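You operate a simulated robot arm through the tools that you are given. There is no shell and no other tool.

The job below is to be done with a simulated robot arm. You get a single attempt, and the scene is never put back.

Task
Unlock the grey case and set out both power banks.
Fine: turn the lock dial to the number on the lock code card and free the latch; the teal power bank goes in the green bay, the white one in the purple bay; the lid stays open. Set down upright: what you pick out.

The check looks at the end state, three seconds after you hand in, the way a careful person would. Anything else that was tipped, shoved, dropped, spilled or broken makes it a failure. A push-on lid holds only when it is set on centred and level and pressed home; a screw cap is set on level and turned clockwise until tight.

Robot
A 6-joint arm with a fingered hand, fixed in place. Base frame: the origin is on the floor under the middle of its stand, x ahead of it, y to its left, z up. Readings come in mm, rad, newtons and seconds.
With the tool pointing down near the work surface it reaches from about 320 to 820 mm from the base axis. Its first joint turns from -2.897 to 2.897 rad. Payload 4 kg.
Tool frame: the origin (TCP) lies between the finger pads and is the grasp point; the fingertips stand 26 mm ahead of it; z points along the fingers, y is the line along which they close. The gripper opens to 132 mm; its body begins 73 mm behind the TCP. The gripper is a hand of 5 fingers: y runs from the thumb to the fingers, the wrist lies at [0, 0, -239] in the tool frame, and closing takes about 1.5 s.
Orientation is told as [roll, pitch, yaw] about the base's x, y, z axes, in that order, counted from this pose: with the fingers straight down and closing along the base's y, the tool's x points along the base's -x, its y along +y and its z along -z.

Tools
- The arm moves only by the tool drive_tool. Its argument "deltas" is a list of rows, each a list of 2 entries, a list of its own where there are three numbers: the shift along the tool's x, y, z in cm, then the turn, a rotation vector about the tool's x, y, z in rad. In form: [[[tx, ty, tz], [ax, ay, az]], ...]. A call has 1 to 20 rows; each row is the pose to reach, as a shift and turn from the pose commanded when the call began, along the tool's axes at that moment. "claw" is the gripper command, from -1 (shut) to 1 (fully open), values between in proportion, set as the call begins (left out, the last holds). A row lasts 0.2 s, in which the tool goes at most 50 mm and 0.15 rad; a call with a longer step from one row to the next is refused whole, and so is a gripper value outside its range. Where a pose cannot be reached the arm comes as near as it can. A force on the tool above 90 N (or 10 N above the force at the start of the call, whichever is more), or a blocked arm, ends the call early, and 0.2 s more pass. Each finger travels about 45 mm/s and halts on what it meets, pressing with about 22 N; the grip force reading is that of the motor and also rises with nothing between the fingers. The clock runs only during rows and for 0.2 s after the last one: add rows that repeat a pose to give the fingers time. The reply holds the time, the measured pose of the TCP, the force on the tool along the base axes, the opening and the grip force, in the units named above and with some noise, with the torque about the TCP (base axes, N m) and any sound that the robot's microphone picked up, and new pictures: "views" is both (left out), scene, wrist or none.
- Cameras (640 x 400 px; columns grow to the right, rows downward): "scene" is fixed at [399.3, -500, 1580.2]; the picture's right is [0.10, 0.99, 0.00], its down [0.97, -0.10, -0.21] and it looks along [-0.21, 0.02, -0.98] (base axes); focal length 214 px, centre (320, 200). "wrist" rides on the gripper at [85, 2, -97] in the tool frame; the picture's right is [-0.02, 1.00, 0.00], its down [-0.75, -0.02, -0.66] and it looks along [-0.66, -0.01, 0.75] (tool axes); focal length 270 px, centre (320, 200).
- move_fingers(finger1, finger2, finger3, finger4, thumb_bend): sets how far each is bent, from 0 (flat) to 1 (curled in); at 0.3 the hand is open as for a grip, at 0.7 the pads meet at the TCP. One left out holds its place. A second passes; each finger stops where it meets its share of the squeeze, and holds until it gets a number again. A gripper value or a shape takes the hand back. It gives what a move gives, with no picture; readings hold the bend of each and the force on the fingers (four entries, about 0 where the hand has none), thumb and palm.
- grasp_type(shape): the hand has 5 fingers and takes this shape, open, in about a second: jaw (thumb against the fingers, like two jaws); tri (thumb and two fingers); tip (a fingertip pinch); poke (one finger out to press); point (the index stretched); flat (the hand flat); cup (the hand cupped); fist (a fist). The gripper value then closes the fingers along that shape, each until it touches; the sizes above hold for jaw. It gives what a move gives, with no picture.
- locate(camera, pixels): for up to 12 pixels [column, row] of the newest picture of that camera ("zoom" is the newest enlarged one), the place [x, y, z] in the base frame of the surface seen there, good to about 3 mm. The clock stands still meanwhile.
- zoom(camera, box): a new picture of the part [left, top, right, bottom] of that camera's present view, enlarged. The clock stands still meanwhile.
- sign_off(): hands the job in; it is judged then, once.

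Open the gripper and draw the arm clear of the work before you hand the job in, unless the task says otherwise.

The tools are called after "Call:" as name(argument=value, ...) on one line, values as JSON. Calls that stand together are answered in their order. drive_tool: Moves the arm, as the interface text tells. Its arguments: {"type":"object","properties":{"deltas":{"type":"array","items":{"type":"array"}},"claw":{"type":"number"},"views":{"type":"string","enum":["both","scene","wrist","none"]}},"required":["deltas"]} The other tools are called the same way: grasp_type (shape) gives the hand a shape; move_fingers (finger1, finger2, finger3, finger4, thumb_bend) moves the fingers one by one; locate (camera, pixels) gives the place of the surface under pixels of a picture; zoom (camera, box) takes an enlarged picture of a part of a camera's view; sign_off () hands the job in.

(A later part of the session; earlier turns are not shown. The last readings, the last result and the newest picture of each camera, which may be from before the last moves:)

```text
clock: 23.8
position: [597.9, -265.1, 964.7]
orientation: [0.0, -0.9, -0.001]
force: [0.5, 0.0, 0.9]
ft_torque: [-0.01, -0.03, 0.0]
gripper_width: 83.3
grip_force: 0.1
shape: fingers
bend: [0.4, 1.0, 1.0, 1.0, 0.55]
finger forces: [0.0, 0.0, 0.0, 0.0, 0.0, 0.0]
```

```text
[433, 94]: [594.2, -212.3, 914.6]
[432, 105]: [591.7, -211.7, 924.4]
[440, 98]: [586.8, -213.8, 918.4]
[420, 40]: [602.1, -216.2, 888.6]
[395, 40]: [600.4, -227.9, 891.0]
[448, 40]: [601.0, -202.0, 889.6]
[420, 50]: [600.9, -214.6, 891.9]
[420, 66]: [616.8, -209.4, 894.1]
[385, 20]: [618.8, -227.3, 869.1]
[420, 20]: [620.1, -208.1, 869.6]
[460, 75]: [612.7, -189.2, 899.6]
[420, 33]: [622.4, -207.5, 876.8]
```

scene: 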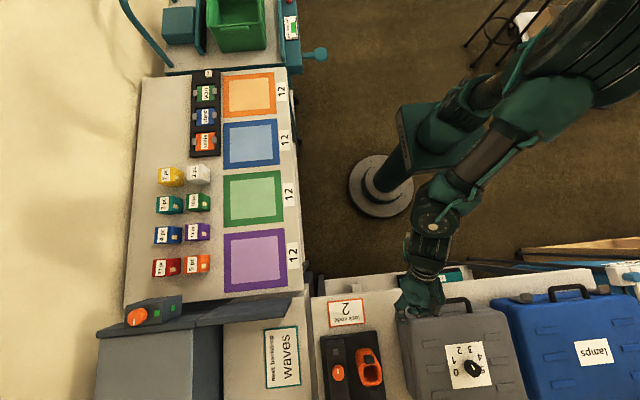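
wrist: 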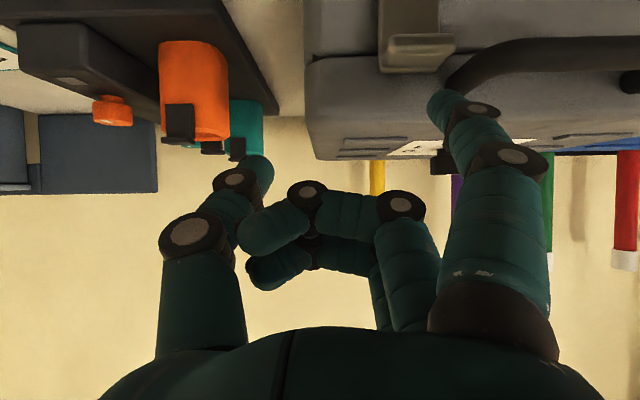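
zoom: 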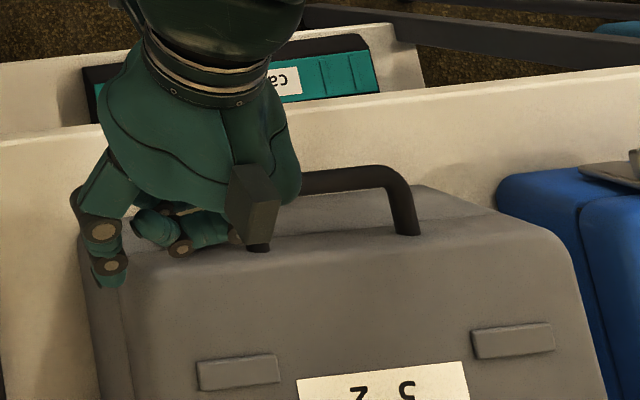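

Lip top is at z≈894, its front edge x≈600; the fingertip is at (597,−212,912). I move over the lip and press down gently.

Call:
drive_tool(deltas=[[[0.25, -0.4, 0.97], [0, 0, 0]], [[0.8, -0.4, 1.4], [0, 0, 0]], [[1.19, -0.4, 1.71], [0, 0, 0]], [[1.59, -0.4, 2.02], [0, 0, 0]], [[1.59, -0.4, 2.02], [0, 0, 0]]], views="wrist")

Call:
zoom(camera="wrist", box=[360, 0, 560, 125])

```text
clock: 25.0
position: [602.0, -271.2, 942.1]
orientation: [-0.002, -0.904, -0.001]
force: [-6.3, -2.7, 20.6]
ft_torque: [1.22, 0.4, 0.45]
gripper_width: 87.1
grip_force: 10.3
shape: fingers
bend: [0.4, 1.0, 1.0, 1.0, 0.55]
finger forces: [20.7, 0.1, 0.0, 0.0, 0.0, 0.1]
```

wrist: 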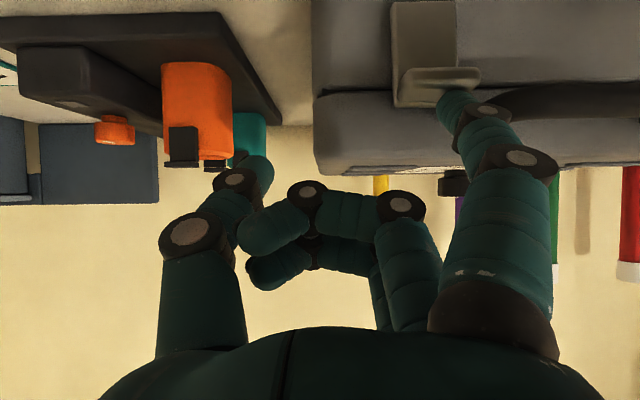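

```text
3.20 times, centred on (460, 62) of wrist
```

zoom: 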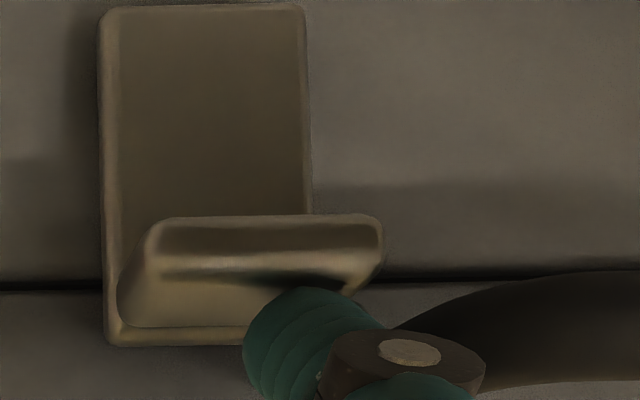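

The finger presses the lip with ~20 N. I check whether the lip has moved.

Call:
locate(camera="zoom", pixels=[[200, 240], [200, 270], [200, 310], [360, 240], [160, 240], [200, 150], [200, 60], [120, 335], [255, 340]])

```text
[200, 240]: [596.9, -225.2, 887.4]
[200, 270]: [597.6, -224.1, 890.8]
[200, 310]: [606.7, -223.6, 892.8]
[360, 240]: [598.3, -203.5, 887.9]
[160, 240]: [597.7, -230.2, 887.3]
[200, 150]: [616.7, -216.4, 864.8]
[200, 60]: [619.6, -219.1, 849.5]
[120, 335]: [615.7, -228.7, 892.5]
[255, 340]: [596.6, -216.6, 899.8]
```

The lip has moved out slightly (x 601→597), consistent with a bottom hinge. I keep pressing down and outward, following its arc.

Call:
drive_tool(deltas=[[[0.39, 0, -0.01], [0, 0, 0]], [[0.78, 0, -0.02], [0, 0, 0]], [[1.25, 0, 0.03], [0, 0, 0]], [[1.72, 0, 0.09], [0, 0, 0]], [[1.72, 0, 0.09], [0, 0, 0]]], views="wrist")

Call:
zoom(camera="wrist", box=[360, 0, 560, 125])

```text
clock: 26.2
position: [591.6, -269.8, 925.3]
orientation: [0.0, -0.9, -0.002]
force: [-14.3, -0.4, 16.1]
ft_torque: [1.0, 0.66, 0.96]
gripper_width: 91.9
grip_force: 10.9
shape: fingers
bend: [0.38, 1.0, 1.0, 1.0, 0.55]
finger forces: [21.1, 0.1, 0.0, 0.0, 0.1, 0.1]
```

wrist: 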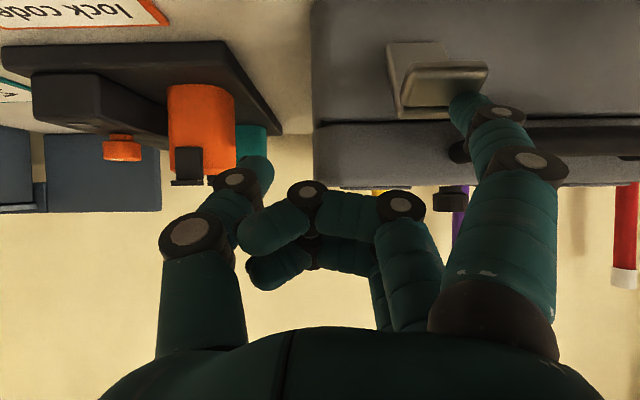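

```text
3.20 times, centred on (460, 62) of wrist
```

zoom: 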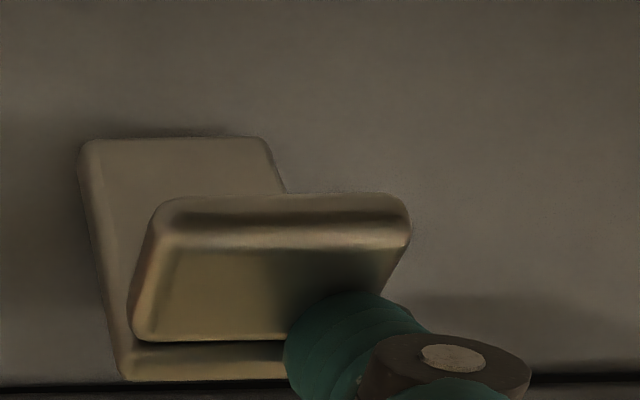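

The latch is swinging out and down. I locate it again to follow its arc.

Call:
locate(camera="zoom", pixels=[[260, 220], [260, 245], [200, 300], [170, 220], [390, 220], [150, 180], [180, 145], [140, 370], [260, 365], [330, 330]])

```text
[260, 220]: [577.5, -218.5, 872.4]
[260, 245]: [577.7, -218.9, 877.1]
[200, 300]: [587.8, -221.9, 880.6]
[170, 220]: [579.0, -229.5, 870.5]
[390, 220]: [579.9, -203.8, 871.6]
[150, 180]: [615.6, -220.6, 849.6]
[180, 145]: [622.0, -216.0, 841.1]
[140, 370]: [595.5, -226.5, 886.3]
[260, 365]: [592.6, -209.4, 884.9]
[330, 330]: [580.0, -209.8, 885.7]
```

The plate is now ~32° open (bottom hinge at ≈(622,841)). I continue along the arc to open it further.

Call:
drive_tool(deltas=[[[0.55, 0, 0.12], [0, 0, 0]], [[1.09, 0, 0.23], [0, 0, 0]], [[1.64, 0, 0.35], [0, 0, 0]], [[2.19, 0, 0.46], [0, 0, 0]], [[2.7, 0, 0.6], [0, 0, 0]], [[3.22, 0, 0.77], [0, 0, 0]], [[3.6, 0, 1.08], [0, 0, 0]], [[3.6, 0, 1.08], [0, 0, 0]]], views="wrist")

Call:
zoom(camera="wrist", box=[360, 0, 560, 125])

```text
clock: 28.0
position: [576.9, -269.1, 889.5]
orientation: [0.001, -0.897, 0.001]
force: [-49.2, -9.5, 8.5]
ft_torque: [0.22, 1.93, 3.38]
gripper_width: 93.1
grip_force: 25.2
shape: fingers
bend: [0.52, 1.0, 1.0, 1.0, 0.55]
finger forces: [50.0, 0.0, 0.0, 0.1, 0.0, 0.1]
```

wrist: 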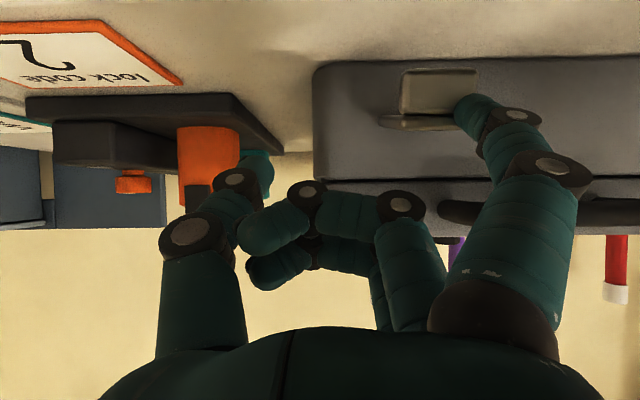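

```text
3.20 times, centred on (460, 62) of wrist
```

zoom: 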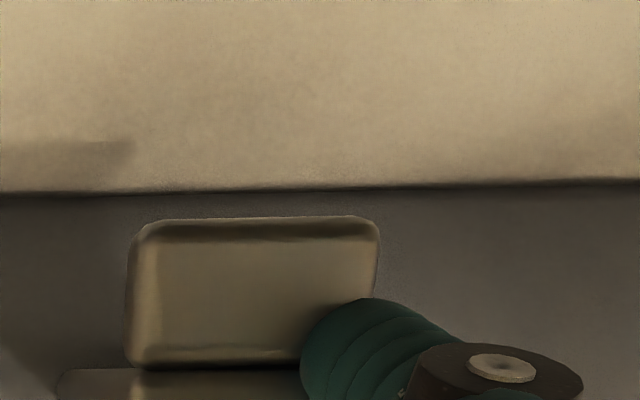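

The latch plate now lies nearly horizontal (lip hangs down), with −49 N in x, so it is at its stop. I back the finger off toward the robot and look.

Call:
drive_tool(deltas=[[[0.23, 0, -1.09], [0, 0, 0]], [[0.9, 0, -3.0], [0, 0, 0]], [[2.1, 0, -6.0], [0, 0, 0]], [[2.1, 0, -8.0], [0, 0, 0]], [[0.0, 0, -11.0], [0, 0, 0]], [[0.0, 0, -11.0], [0, 0, 0]]], views="both")

Call:
zoom(camera="wrist", box=[300, 0, 560, 165])

Call:
zoom(camera="scene", box=[380, 270, 530, 400])

```text
clock: 29.4
position: [490.6, -271.3, 961.5]
orientation: [0.0, -0.904, 0.001]
force: [-0.2, 0.3, 0.1]
ft_torque: [0.0, 0.03, 0.01]
gripper_width: 83.7
grip_force: 0.1
shape: fingers
bend: [0.4, 1.0, 1.0, 1.0, 0.55]
finger forces: [0.0, 0.0, 0.0, 0.0, 0.0, 0.0]
```

scene: 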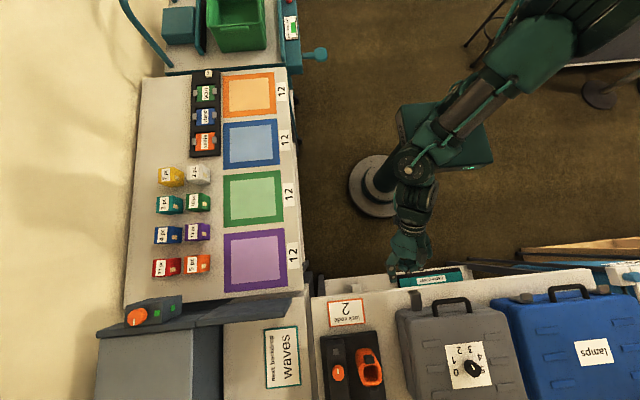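
wrist: 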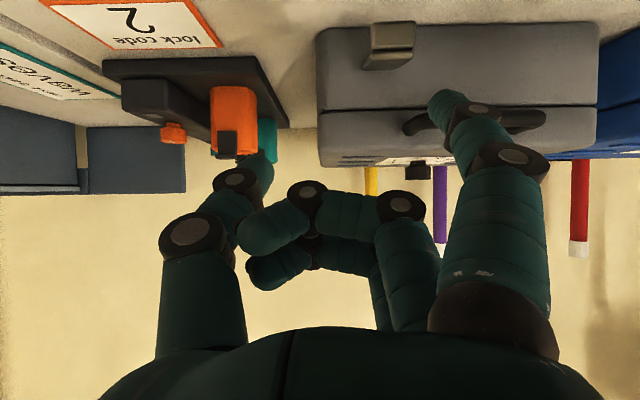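

```text
2.42 times, centred on (430, 82) of wrist
```

zoom: 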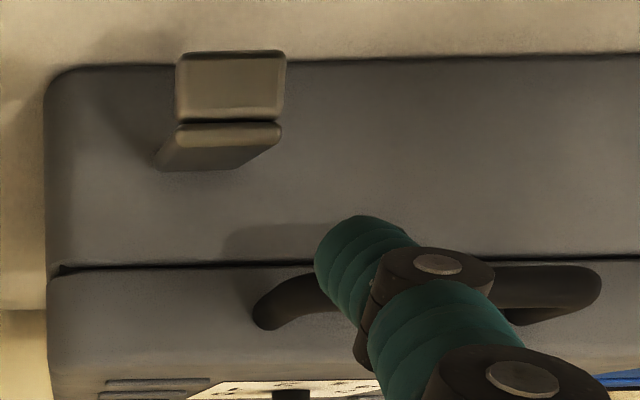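

```text
3.08 times, centred on (455, 335) of scene
```

zoom: 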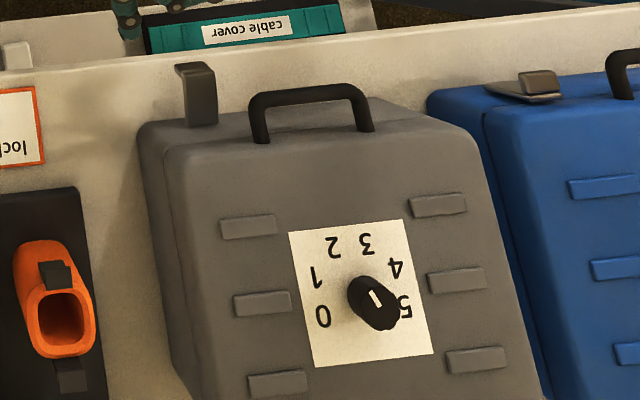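

The latch is swung open. I verify the case hasn't shifted and locate handle and lid edge.

Call:
locate(camera="zoom", pixels=[[289, 232], [404, 218], [434, 352], [315, 367], [260, 110], [310, 95], [362, 110], [160, 130], [440, 130], [200, 70], [205, 110], [375, 300]])

Call:
locate(camera="wrist", pixels=[[400, 75], [395, 40], [340, 105], [330, 40], [420, 122], [520, 120], [340, 150], [590, 60], [590, 110], [400, 102]])

```text
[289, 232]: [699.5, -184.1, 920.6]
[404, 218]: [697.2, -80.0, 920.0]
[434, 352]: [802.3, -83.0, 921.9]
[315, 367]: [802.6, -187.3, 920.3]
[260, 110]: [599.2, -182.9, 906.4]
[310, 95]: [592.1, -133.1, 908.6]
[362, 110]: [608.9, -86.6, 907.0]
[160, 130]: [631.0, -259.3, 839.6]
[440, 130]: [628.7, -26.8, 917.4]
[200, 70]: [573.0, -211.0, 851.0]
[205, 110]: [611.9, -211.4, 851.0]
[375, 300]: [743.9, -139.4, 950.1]
```

```text
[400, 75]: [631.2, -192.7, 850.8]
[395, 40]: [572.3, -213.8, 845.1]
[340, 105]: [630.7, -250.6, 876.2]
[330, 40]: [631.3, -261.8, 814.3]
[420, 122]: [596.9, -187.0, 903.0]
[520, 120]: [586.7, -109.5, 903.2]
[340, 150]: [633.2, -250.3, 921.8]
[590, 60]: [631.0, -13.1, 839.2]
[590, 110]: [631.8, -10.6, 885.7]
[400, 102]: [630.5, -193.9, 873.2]
```

The case has not shifted (card corners unchanged) and the latch hangs open. Before lifting the lid I check what stands behind the case (rods at px (370,180), (440,200), (578,200)).

Call:
locate(camera="wrist", pixels=[[371, 175], [440, 180], [440, 235], [579, 180], [578, 250], [360, 162], [330, 162], [420, 190], [300, 250]])

```text
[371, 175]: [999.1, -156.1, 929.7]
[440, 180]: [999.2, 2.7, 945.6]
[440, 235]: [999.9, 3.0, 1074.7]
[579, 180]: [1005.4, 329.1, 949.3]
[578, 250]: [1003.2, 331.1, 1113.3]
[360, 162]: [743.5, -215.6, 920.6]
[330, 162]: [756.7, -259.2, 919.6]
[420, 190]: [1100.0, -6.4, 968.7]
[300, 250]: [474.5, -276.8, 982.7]
```

Nothing within reach of the lid's swing (rods at x≈1000, wall 1100). I now aim finger 1 to hook under the handle bar (x≈592, z≈906, y −183…−87): tilt to 1.2 rad and go in front of it.

Call:
drive_tool(deltas=[[[-0.3, 2.0, 1.4], [0, -0.1, 0]], [[-0.6, 4.0, 2.8], [0, -0.2, 0]], [[-0.9, 5.8, 4.2], [0, -0.296, 0]], [[-1.16, 7.1, 5.44], [0, -0.296, 0]], [[-1.16, 7.1, 5.44], [0, -0.296, 0]]], views="both")

Call:
zoom(camera="wrist", box=[320, 40, 560, 190])

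```text
clock: 30.6
position: [541.3, -199.8, 934.5]
orientation: [-0.002, -1.195, 0.0]
force: [-0.2, 0.1, 0.2]
ft_torque: [0.0, 0.01, 0.0]
gripper_width: 83.8
grip_force: 0.0
shape: fingers
bend: [0.4, 1.0, 1.0, 1.0, 0.55]
finger forces: [0.1, 0.0, 0.0, 0.0, 0.1, 0.0]
```

scene: 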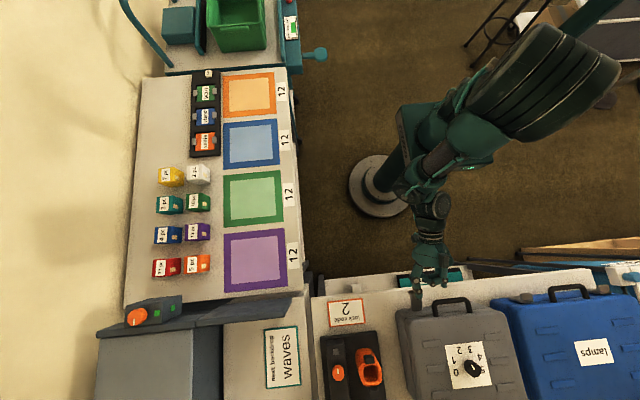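
wrist: 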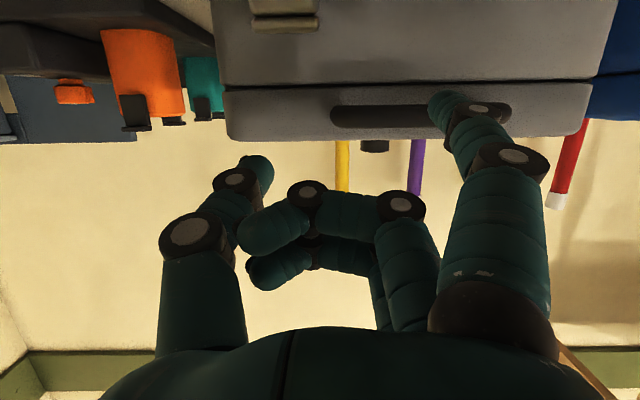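

```text
2.67 times, centred on (440, 115) of wrist
```

zoom: 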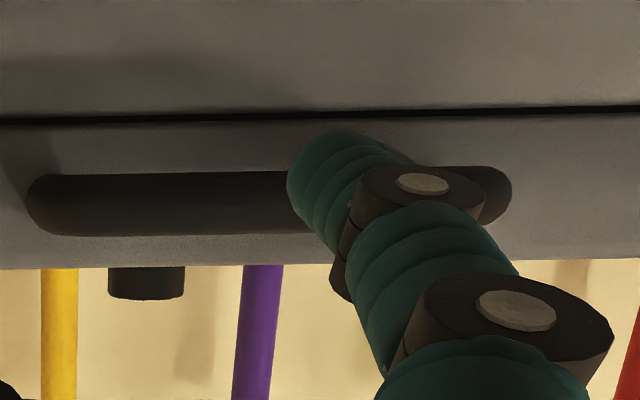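

I locate the fingertip and handle bar from this view.

Call:
locate(camera="zoom", pixels=[[310, 180], [330, 140], [295, 200], [180, 203], [180, 180], [180, 228], [45, 205], [500, 195], [320, 235], [100, 120], [100, 262]])

```text
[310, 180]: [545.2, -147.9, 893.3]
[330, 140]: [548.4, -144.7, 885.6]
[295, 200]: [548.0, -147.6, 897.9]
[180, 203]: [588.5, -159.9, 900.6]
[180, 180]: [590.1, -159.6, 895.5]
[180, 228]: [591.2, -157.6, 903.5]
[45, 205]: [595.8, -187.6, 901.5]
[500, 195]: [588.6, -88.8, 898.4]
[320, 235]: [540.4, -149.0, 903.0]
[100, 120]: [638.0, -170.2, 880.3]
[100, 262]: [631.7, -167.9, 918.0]
```

The bar centre is ≈(595, z 901). The thumb tip would come close to the lid when inserting, so I open the thumb out and check its position.

Call:
move_fingers(thumb_bend=0.05)

Call:
drive_tool(deltas=[[[0, 0, 0], [0, 0, 0]]], views="wrist")

Call:
locate(camera="wrist", pixels=[[100, 190], [60, 180], [110, 170], [130, 200], [440, 95]])

```text
clock: 31.6
position: [541.5, -199.3, 935.1]
orientation: [0.0, -1.196, 0.0]
force: [-0.3, 0.6, -0.1]
ft_torque: [0.01, -0.01, 0.0]
gripper_width: 137.7
grip_force: 0.2
shape: fingers
bend: [0.4, 1.0, 1.0, 1.0, 0.06]
finger forces: [0.0, 0.1, 0.1, 0.0, 0.0, 0.0]
```

```text
clock: 32.0
position: [542.6, -198.1, 935.8]
orientation: [0.0, -1.196, 0.0]
force: [0.0, -0.2, 0.6]
ft_torque: [-0.01, 0.02, -0.02]
gripper_width: 137.8
grip_force: 0.0
shape: fingers
bend: [0.4, 1.0, 1.0, 1.0, 0.06]
finger forces: [0.0, 0.0, 0.1, 0.0, 0.0, 0.0]
```

wrist: 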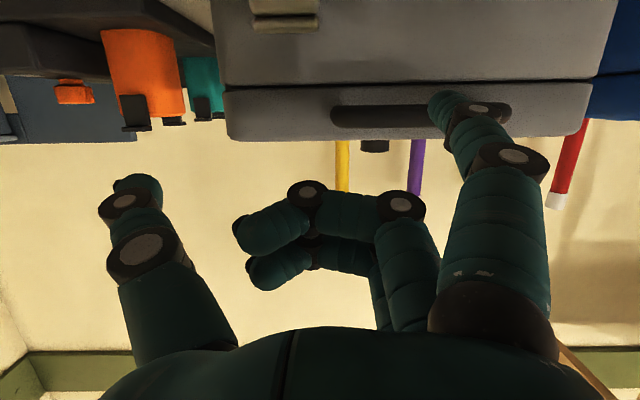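

```text
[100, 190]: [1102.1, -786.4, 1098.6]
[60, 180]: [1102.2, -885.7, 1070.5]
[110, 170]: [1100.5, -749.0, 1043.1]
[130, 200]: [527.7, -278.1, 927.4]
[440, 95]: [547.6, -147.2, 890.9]
```

The thumb is now out to the side, clear of the lid. I insert finger 1 under the bar: down 15 mm, then forward 57 mm.

Call:
drive_tool(deltas=[[[1.4, 0, 0.55], [0, 0, 0]], [[0.88, 0, 1.85], [0, 0, 0]], [[0.37, 0, 3.15], [0, 0, 0]], [[-0.16, 0, 4.5], [0, 0, 0]], [[-0.69, 0, 5.85], [0, 0, 0]], [[-0.69, 0, 5.85], [0, 0, 0]]], views="both")

Call:
zoom(camera="wrist", box=[320, 20, 560, 170])

Call:
zoom(camera="scene", box=[390, 260, 510, 350])

```text
clock: 33.4
position: [599.1, -198.4, 919.1]
orientation: [0.0, -1.194, 0.001]
force: [-0.9, 0.0, -0.6]
ft_torque: [-0.05, 0.05, 0.06]
gripper_width: 137.4
grip_force: 0.6
shape: fingers
bend: [0.4, 1.0, 1.0, 1.0, 0.06]
finger forces: [0.8, 0.0, 0.0, 0.0, 0.0, 0.0]
```

scene: 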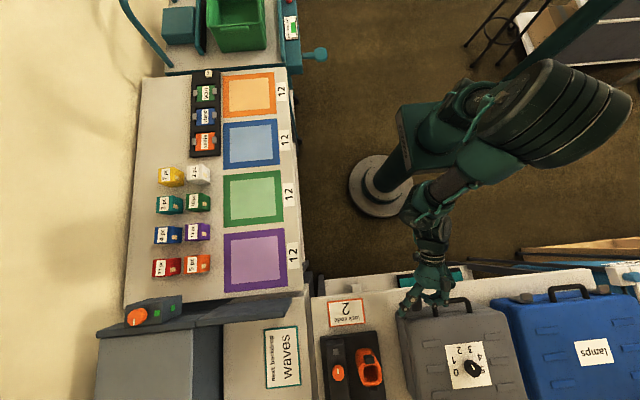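
wrist: 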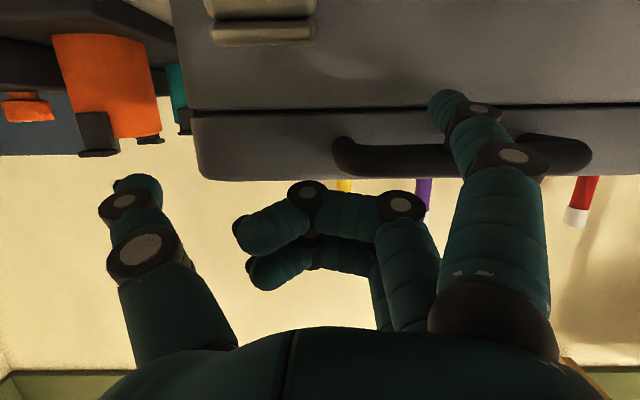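

```text
2.67 times, centred on (440, 95) of wrist
```

zoom: 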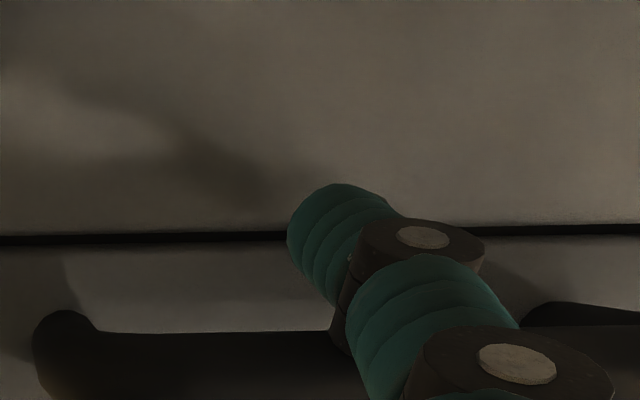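

```text
4.44 times, centred on (450, 305) of scene
```

zoom: 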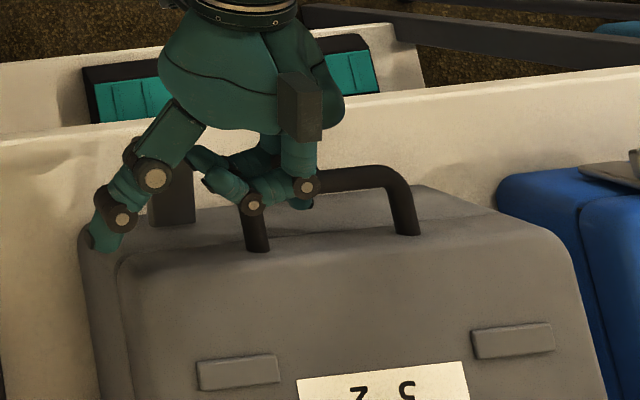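

Finger 1 is under the bar (light 0.8 N touch). I start lifting the lid along its arc (hinge about x 860, z 877), first ~10°.

Call:
drive_tool(deltas=[[[0.08, -0.8, -0.42], [0, 0, 0]], [[-0.5, -0.8, -0.57], [0, 0.004, 0]], [[-1.05, -0.8, -0.71], [0, 0.0074, 0]], [[-1.62, -0.8, -0.83], [0, 0.011, 0]], [[-2.19, -0.8, -0.95], [0, 0.015, 0]], [[-3.34, -0.8, -1.11], [0, 0.022, 0]], [[-4.49, -0.8, -1.28], [0, 0.03, 0]], [[-4.49, -0.8, -1.28], [0, 0.03, 0]]], views="both")

Call:
zoom(camera="wrist", box=[200, 20, 600, 270])

```text
clock: 35.2
position: [603.8, -206.6, 966.4]
orientation: [0.001, -1.166, 0.0]
force: [-2.1, -0.7, -1.0]
ft_torque: [-0.05, 0.06, 0.12]
gripper_width: 138.2
grip_force: 1.0
shape: fingers
bend: [0.39, 1.0, 1.0, 1.0, 0.06]
finger forces: [2.6, 0.1, 0.0, 0.1, 0.1, 0.0]
```

scene: 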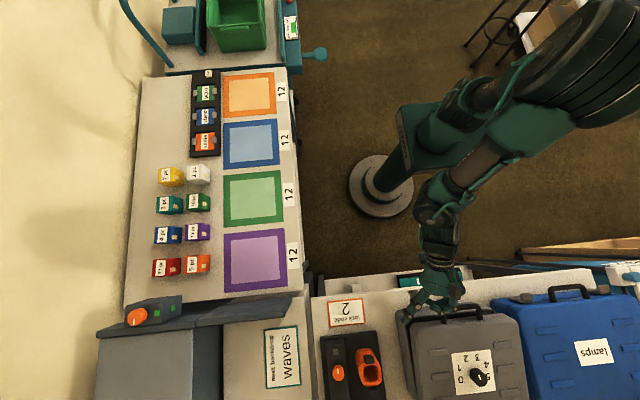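
wrist: 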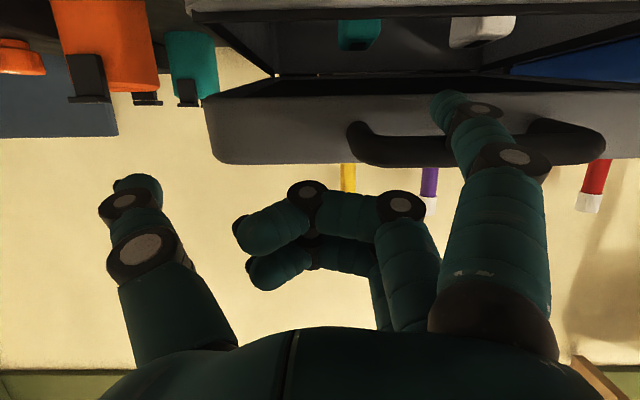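

```text
1.60 times, centred on (400, 145) of wrist
```

zoom: 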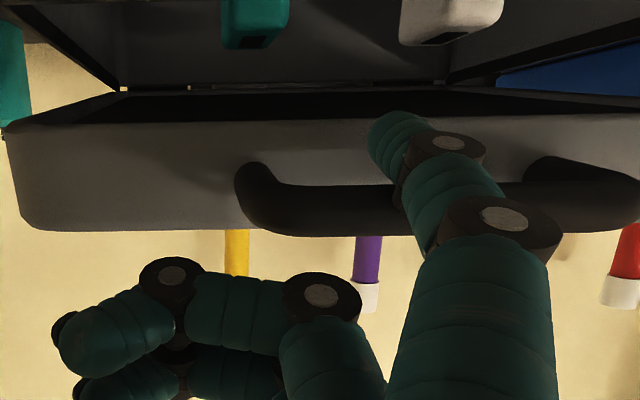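

The lid lifts easily (2.6 N), and inside I see a teal block (px 360,30) and a white block (px 480,30). I locate the hinge line and the lid edge.

Call:
locate(camera="zoom", pixels=[[127, 88], [440, 82], [188, 87], [300, 82], [255, 20], [445, 15], [250, 40], [140, 160], [330, 205], [300, 60], [590, 175]])

```text
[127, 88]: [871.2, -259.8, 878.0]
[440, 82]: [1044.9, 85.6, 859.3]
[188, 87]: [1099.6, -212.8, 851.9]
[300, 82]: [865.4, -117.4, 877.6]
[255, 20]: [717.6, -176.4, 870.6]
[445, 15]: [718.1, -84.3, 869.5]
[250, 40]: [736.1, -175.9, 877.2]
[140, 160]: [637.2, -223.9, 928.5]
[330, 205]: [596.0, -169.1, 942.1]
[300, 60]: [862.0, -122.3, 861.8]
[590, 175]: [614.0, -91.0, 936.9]
```

The hinge line is at about (866, z 877). I keep lifting along the arc to about 50°.

Call:
drive_tool(deltas=[[[-1.2, 0, -0.11], [0, 0.007, 0]], [[-2.43, 0, -0.2], [0, 0.015, 0]], [[-4.85, 0, -0.25], [0, 0.0295, 0]], [[-7.2, 0, 0.03], [0, 0.044, 0]], [[-9.57, 0, 0.36], [0, 0.059, 0]], [[-11.87, 0, 1.0], [0, 0.074, 0]], [[-14.13, 0, 1.78], [0, 0.089, 0]], [[-16.3, 0, 2.8], [0, 0.104, 0]], [[-18.38, 0, 3.96], [0, 0.118, 0]], [[-18.38, 0, 3.96], [0, 0.118, 0]]], views="both")

```text
clock: 37.4
position: [714.3, -207.7, 1119.6]
orientation: [0.0, -1.049, 0.001]
force: [-0.9, 0.9, -0.5]
ft_torque: [-0.03, -0.02, 0.09]
gripper_width: 138.6
grip_force: 0.7
shape: fingers
bend: [0.39, 1.0, 1.0, 1.0, 0.06]
finger forces: [1.0, 0.0, 0.0, 0.0, 0.0, 0.0]
```

scene: 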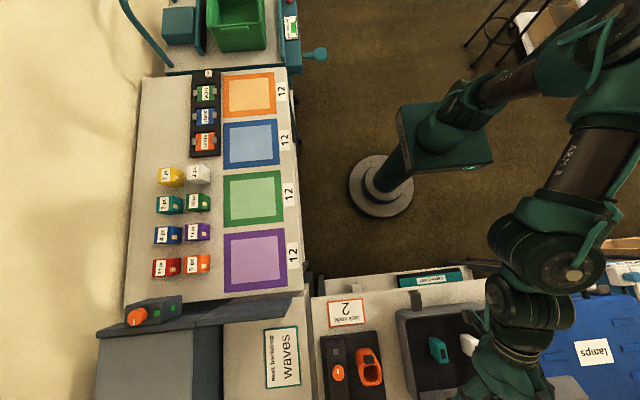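
wrist: 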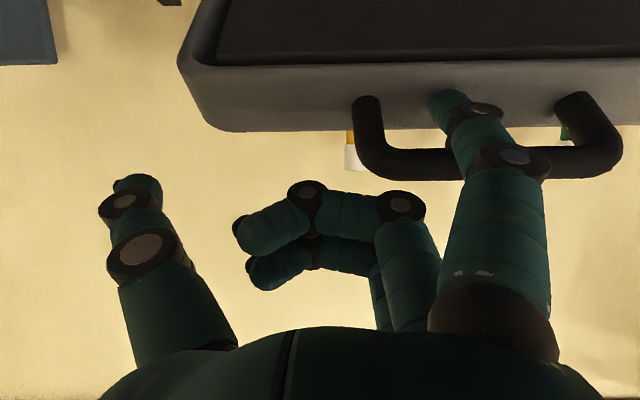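

The lid follows well (1 N). I continue to about 85°.

Call:
drive_tool(deltas=[[[-2.07, 0, 1.2], [0, 0.015, 0]], [[-4.13, 0, 2.43], [0, 0.03, 0]], [[-6.0, 0, 3.95], [0, 0.045, 0]], [[-7.78, 0, 5.51], [0, 0.059, 0]], [[-9.4, 0, 7.35], [0, 0.074, 0]], [[-10.85, 0, 9.21], [0, 0.089, 0]], [[-12.1, 0, 11.3], [0, 0.104, 0]], [[-12.1, 0, 11.3], [0, 0.104, 0]]], views="both")

```text
clock: 39.2
position: [870.4, -207.8, 1173.9]
orientation: [-0.002, -0.95, 0.001]
force: [1.0, -4.9, 35.5]
ft_torque: [2.07, -0.1, -0.09]
gripper_width: 138.0
grip_force: 18.0
shape: fingers
bend: [0.42, 1.0, 1.0, 1.0, 0.06]
finger forces: [35.9, 0.0, 0.0, 0.1, 0.0, 0.0]
```

scene: 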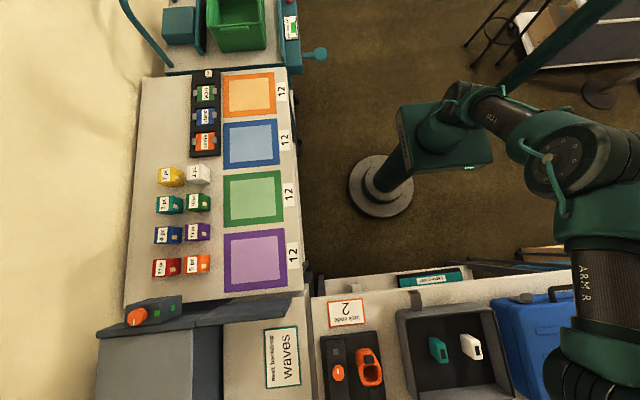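
wrist: 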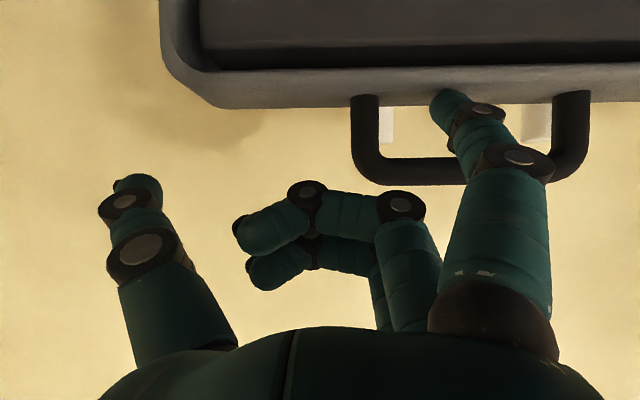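

The fingertip now presses on the lid's edge (35 N upward). I slide the finger back along its axis by ~8 mm to relieve it while keeping it behind the bar.

Call:
drive_tool(deltas=[[[-0.3, 0, -0.5], [0, 0, 0]], [[-0.6, 0, -1.0], [0, 0, 0]], [[-0.6, 0, -1.0], [0, 0, 0]]], views="wrist")

Call:
zoom(camera="wrist", box=[320, 60, 620, 250])

```text
clock: 40.0
position: [866.3, -207.2, 1176.7]
orientation: [0.001, -0.938, 0.0]
force: [0.2, -0.6, 0.5]
ft_torque: [-0.03, 0.01, 0.0]
gripper_width: 137.4
grip_force: 0.0
shape: fingers
bend: [0.4, 1.0, 1.0, 1.0, 0.06]
finger forces: [0.0, 0.0, 0.0, 0.0, 0.1, 0.0]
```

wrist: 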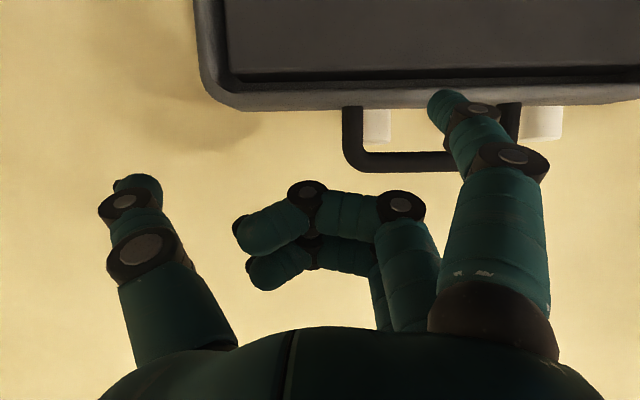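

```text
2.11 times, centred on (470, 155) of wrist
```

zoom: 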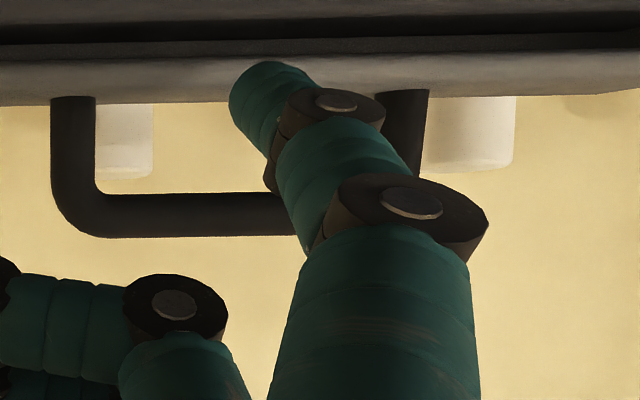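

The finger is free (0 N) and the lid appears to stay up, farther away now. I locate lid points to find its angle.

Call:
locate(camera="wrist", pixels=[[390, 160], [355, 140], [300, 70], [300, 95], [300, 30], [520, 20], [400, 5], [230, 10]])

```text
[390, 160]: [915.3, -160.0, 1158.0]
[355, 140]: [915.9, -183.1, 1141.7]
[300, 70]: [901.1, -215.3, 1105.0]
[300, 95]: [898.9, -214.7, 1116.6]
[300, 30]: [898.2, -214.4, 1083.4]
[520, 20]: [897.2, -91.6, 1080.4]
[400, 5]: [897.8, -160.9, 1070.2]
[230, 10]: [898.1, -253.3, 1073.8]
```

The lid stands by itself at ≈97° (handle at (915, z 1155)). I withdraw and bring the hand upright above the case's front to see the power banks.

Call:
drive_tool(deltas=[[[2.3, 0.9, -1.8], [0, 0.117, 0]], [[4.7, 1.9, -3.6], [0, 0.235, 0]], [[7.0, 2.9, -5.3], [0, 0.352, 0]], [[9.4, 3.9, -7.1], [0, 0.469, 0]], [[11.7, 4.8, -8.9], [0, 0.586, 0]], [[14.1, 5.8, -10.7], [0, 0.704, 0]], [[16.4, 6.7, -12.5], [0, 0.821, 0]], [[18.76, 7.7, -14.26], [0, 0.938, 0]], [[18.76, 7.7, -14.26], [0, 0.938, 0]]], views="none")

Call:
grasp_type(shape="jaw")

Call:
drive_tool(deltas=[[[0, 0, 0], [0, 0, 0]]], views="both")

Call:
zoom(camera="scene", box=[380, 290, 530, 400])

Call:
zoom(camera="wrist", box=[240, 40, 480, 220])

```text
clock: 42.0
position: [640.3, -129.4, 1111.8]
orientation: [-0.001, -0.005, -0.001]
force: [0.8, -0.7, -0.4]
ft_torque: [0.01, 0.01, 0.01]
gripper_width: 137.2
grip_force: 0.1
shape: fingers
bend: [0.4, 1.0, 1.0, 1.0, 0.06]
finger forces: [0.0, 0.0, 0.0, 0.1, 0.0, 0.0]
```

```text
clock: 42.9
position: [642.0, -130.7, 1109.9]
orientation: [0.001, -0.004, 0.002]
force: [-0.7, 0.2, -0.3]
ft_torque: [-0.01, -0.02, 0.01]
gripper_width: 132.0
grip_force: 0.1
shape: jaw
bend: [0.3, 0.3, 0.3, 0.3, 0.3]
finger forces: [0.0, 0.0, 0.0, 0.0, 0.0, 0.0]
```

```text
clock: 43.3
position: [642.4, -129.6, 1110.5]
orientation: [0.0, -0.007, 0.001]
force: [-0.4, 0.1, 0.1]
ft_torque: [0.04, 0.02, 0.03]
gripper_width: 131.9
grip_force: 0.1
shape: jaw
bend: [0.3, 0.3, 0.3, 0.3, 0.3]
finger forces: [0.0, 0.0, 0.0, 0.0, 0.1, 0.0]
```

scene: 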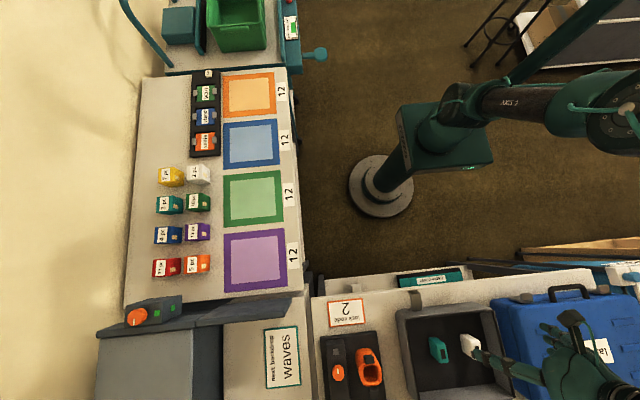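
wrist: 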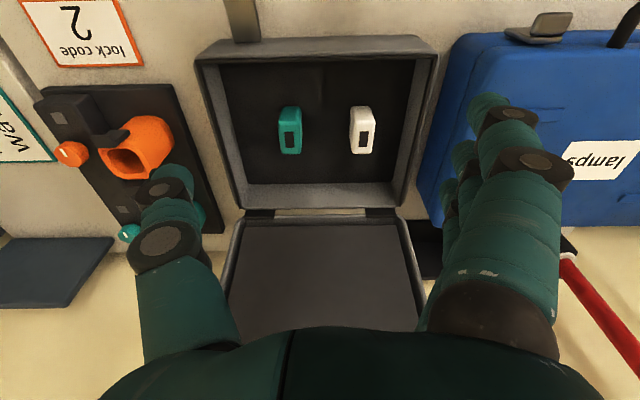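

```text
3.64 times, centred on (455, 345) of scene
```

zoom: 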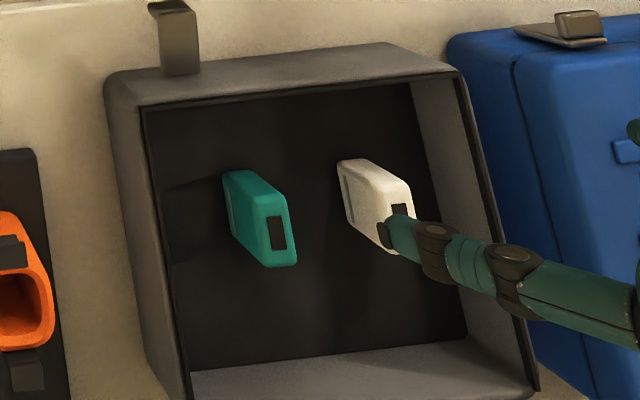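

```text
2.22 times, centred on (360, 130) of wrist
```

zoom: 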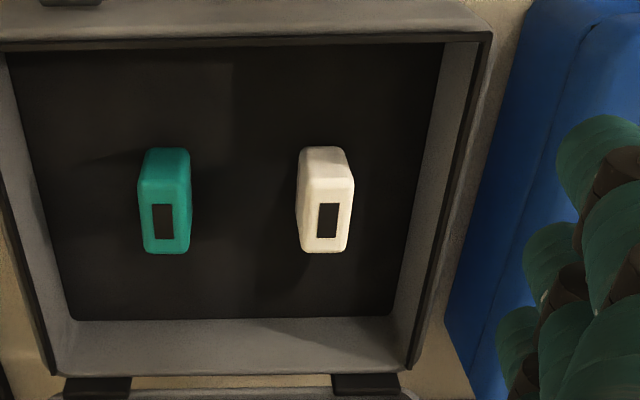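

Inside the open case stand the teal (wrist zoom (165,200)) and white (325,200) power banks, narrow in y. I locate their edges and the case floor and rims.

Call:
locate(camera="zoom", pixels=[[142, 195], [188, 195], [165, 182], [165, 248], [165, 152], [303, 195], [350, 195], [325, 182], [327, 248], [322, 150], [250, 200], [40, 60]])

Call:
locate(camera="wrist", pixels=[[200, 60], [435, 55], [248, 208], [398, 205], [225, 70], [425, 70], [250, 180], [330, 50], [330, 72], [290, 110], [320, 230], [320, 320]])

```text
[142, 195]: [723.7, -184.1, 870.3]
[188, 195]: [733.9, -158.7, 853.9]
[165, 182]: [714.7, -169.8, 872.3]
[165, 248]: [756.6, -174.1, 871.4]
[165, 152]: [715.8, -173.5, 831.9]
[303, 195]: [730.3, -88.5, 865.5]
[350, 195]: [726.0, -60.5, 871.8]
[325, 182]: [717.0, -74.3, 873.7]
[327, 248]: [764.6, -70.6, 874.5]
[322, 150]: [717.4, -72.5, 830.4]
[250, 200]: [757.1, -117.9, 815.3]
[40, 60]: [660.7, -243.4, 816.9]
```

```text
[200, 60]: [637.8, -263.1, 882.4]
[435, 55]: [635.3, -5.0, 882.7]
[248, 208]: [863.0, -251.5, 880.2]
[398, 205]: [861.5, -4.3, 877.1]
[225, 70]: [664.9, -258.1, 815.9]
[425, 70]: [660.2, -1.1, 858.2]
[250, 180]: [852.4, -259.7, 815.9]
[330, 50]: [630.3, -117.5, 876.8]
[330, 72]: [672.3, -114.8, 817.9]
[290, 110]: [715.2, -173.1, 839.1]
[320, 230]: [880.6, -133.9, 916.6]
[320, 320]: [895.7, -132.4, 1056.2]
```

Teal bank: centre ≈(737,−172), ~26×46 mm, top z 873; white: centre ≈(740,−73). Case floor z≈816. I move above the teal one with the hand partly closed (~70 mm).

Call:
drive_tool(deltas=[[[-2.4, -1.06, 2.8], [0, 0, 0]], [[-4.7, -2.1, 5.5], [0, 0, 0]], [[-7.1, -3.2, 8.3], [0, 0, 0]], [[-9.46, -4.24, 11.05], [0, 0, 0]], [[-9.46, -4.24, 11.05], [0, 0, 0]], [[-9.46, -4.24, 11.05], [0, 0, 0]]], claw=0.06, views="both")

Call:
locate(camera="scene", pixels=[[223, 171], [281, 169], [284, 222], [224, 229], [224, 234], [284, 228], [288, 284], [226, 291], [235, 242], [276, 237], [280, 277], [234, 284]])

```text
clock: 44.7
position: [737.8, -170.9, 1000.4]
orientation: [0.0, -0.008, -0.001]
force: [-0.3, -1.5, -0.2]
ft_torque: [0.01, -0.01, 0.02]
gripper_width: 71.1
grip_force: 0.0
shape: jaw
bend: [0.72, 0.72, 0.72, 0.72, 0.7]
finger forces: [0.1, 0.0, 0.0, 0.0, 0.1, 0.1]
```

scene: 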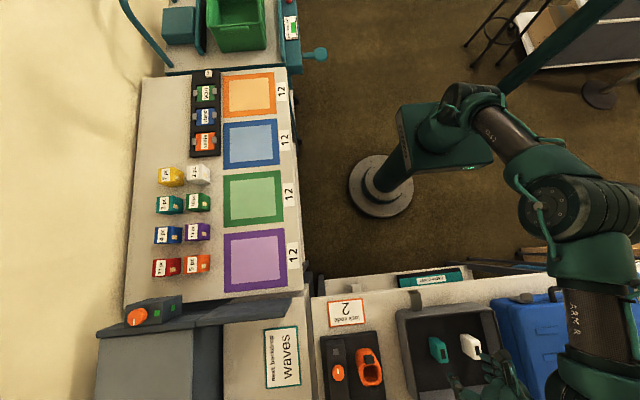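
wrist: 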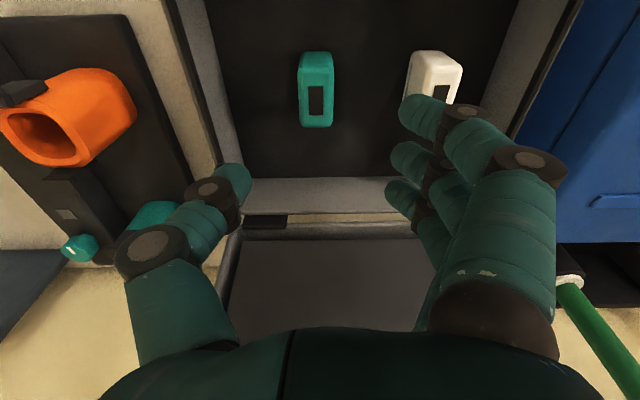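

```text
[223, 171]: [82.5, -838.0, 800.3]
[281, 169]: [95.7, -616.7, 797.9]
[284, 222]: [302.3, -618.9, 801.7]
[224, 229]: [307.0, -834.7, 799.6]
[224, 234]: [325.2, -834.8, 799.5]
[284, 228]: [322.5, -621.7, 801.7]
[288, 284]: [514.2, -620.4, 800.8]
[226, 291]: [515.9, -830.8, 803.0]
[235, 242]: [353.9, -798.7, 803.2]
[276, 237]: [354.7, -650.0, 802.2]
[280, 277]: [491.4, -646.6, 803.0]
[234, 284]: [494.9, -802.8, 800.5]
```

The hand is centred over the teal bank (px (317,90) between thumb (238,180) and fingers (405,150)). I descend to z≈857 for the grasp.

Call:
drive_tool(deltas=[[[0, -0.15, 4.0], [0, 0, 0]], [[0.1, -0.15, 8.0], [0, 0, 0]], [[0.1, -0.15, 11.0], [0, 0, 0]], [[0.1, -0.15, 13.0], [0, 0, 0]], [[0.1, -0.15, 14.2], [0, 0, 0]], [[0.1, -0.15, 14.2], [0, 0, 0]]], views="both")

```text
clock: 46.1
position: [735.8, -173.6, 859.5]
orientation: [0.0, -0.007, -0.001]
force: [0.3, -0.3, -0.1]
ft_torque: [0.0, -0.01, 0.01]
gripper_width: 70.7
grip_force: 0.1
shape: jaw
bend: [0.72, 0.72, 0.72, 0.72, 0.7]
finger forces: [0.0, 0.1, 0.0, 0.0, 0.0, 0.1]
```

scene: 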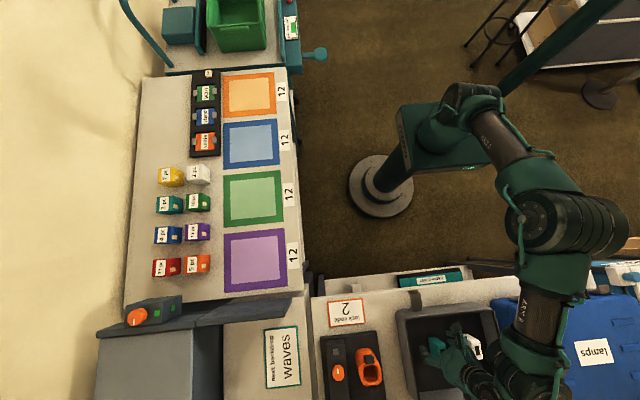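
wrist: 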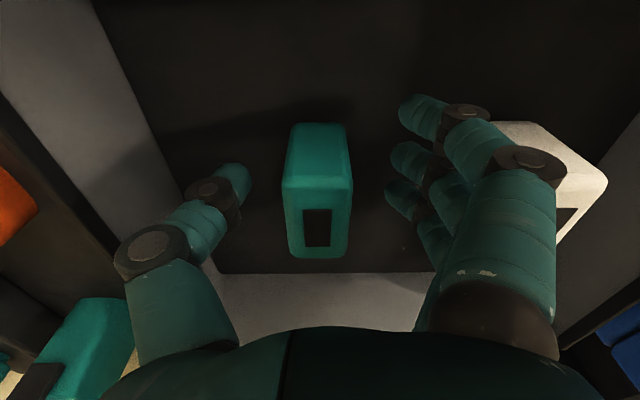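

The teal bank stands between thumb (230,180) and fingers (410,150), with clearance. I close the hand on it.

Call:
drive_tool(deltas=[[[0, 0, 0], [0, 0, 0]], [[0, 0, 0], [0, 0, 0]], [[0, 0, 0], [0, 0, 0]], [[0, 0, 0], [0, 0, 0]], [[0, 0, 0], [0, 0, 0]], [[0, 0, 0], [0, 0, 0]], [[0, 0, 0], [0, 0, 0]]], claw=-1, views="wrist")

```text
clock: 47.7
position: [736.2, -173.3, 857.9]
orientation: [0.0, -0.008, 0.0]
force: [0.0, -0.1, -0.7]
ft_torque: [-0.01, 0.02, -0.01]
gripper_width: 19.5
grip_force: 22.1
shape: jaw
bend: [0.66, 0.73, 0.73, 0.72, 0.7]
finger forces: [0.0, 6.9, 5.9, 5.9, 18.7, 0.0]
```

wrist: 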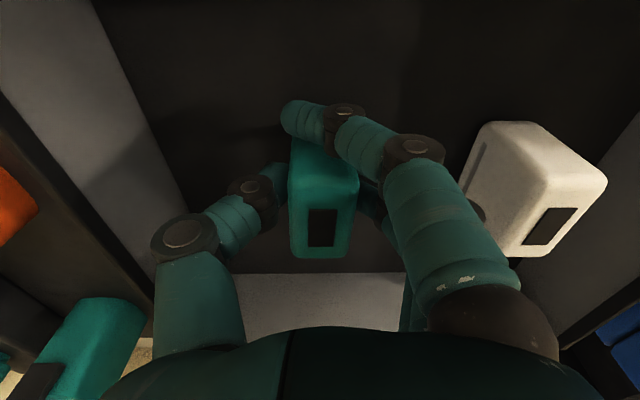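

Firm grip on the teal bank (6+6+6 N against 18.7 N). I lift straight up 200 mm.

Call:
drive_tool(deltas=[[[0, 0, -1.0], [0, 0, 0]], [[0, 0, -3.0], [0, 0, 0]], [[0, 0, -6.0], [0, 0, 0]], [[0, 0, -10.0], [0, 0, 0]], [[0, 0, -14.0], [0, 0, 0]], [[0, 0, -18.0], [0, 0, 0]], [[0, 0, -20.0], [0, 0, 0]], [[0, 0, -20.0], [0, 0, 0]]], views="both")

Call:
locate(camera="scene", pixels=[[150, 310], [260, 345], [290, 360], [210, 340], [300, 310], [350, 312], [340, 350], [366, 365], [130, 20], [205, 20], [285, 40], [210, 130]])

```text
clock: 49.5
position: [735.5, -174.1, 1058.5]
orientation: [0.0, -0.007, 0.001]
force: [0.1, 0.2, -1.8]
ft_torque: [0.01, -0.02, 0.01]
gripper_width: 18.9
grip_force: 22.0
shape: jaw
bend: [0.66, 0.72, 0.73, 0.72, 0.7]
finger forces: [0.0, 6.6, 5.9, 6.2, 18.4, 0.1]
```

scene: 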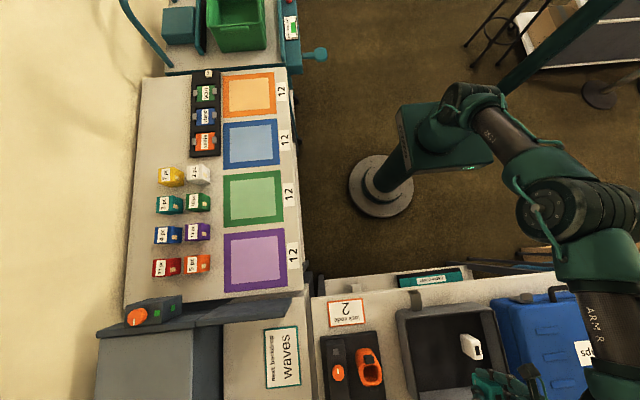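
wrist: 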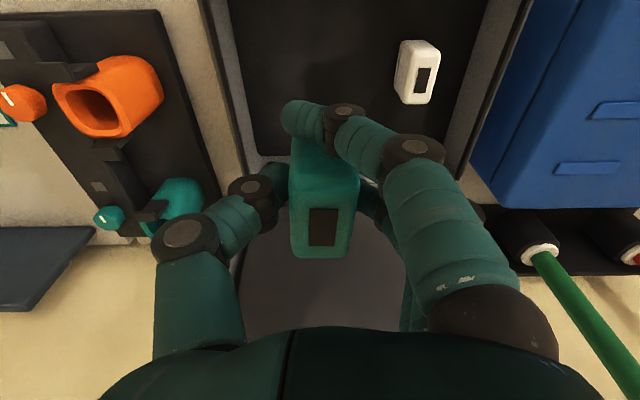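

```text
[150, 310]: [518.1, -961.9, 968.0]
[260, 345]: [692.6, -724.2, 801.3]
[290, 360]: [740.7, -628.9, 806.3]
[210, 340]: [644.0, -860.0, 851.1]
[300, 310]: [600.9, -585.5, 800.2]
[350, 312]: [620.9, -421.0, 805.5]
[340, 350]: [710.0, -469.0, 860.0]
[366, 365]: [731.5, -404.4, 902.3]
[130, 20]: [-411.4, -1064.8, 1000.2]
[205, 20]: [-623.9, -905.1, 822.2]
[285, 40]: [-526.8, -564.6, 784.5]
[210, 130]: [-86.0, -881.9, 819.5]
```

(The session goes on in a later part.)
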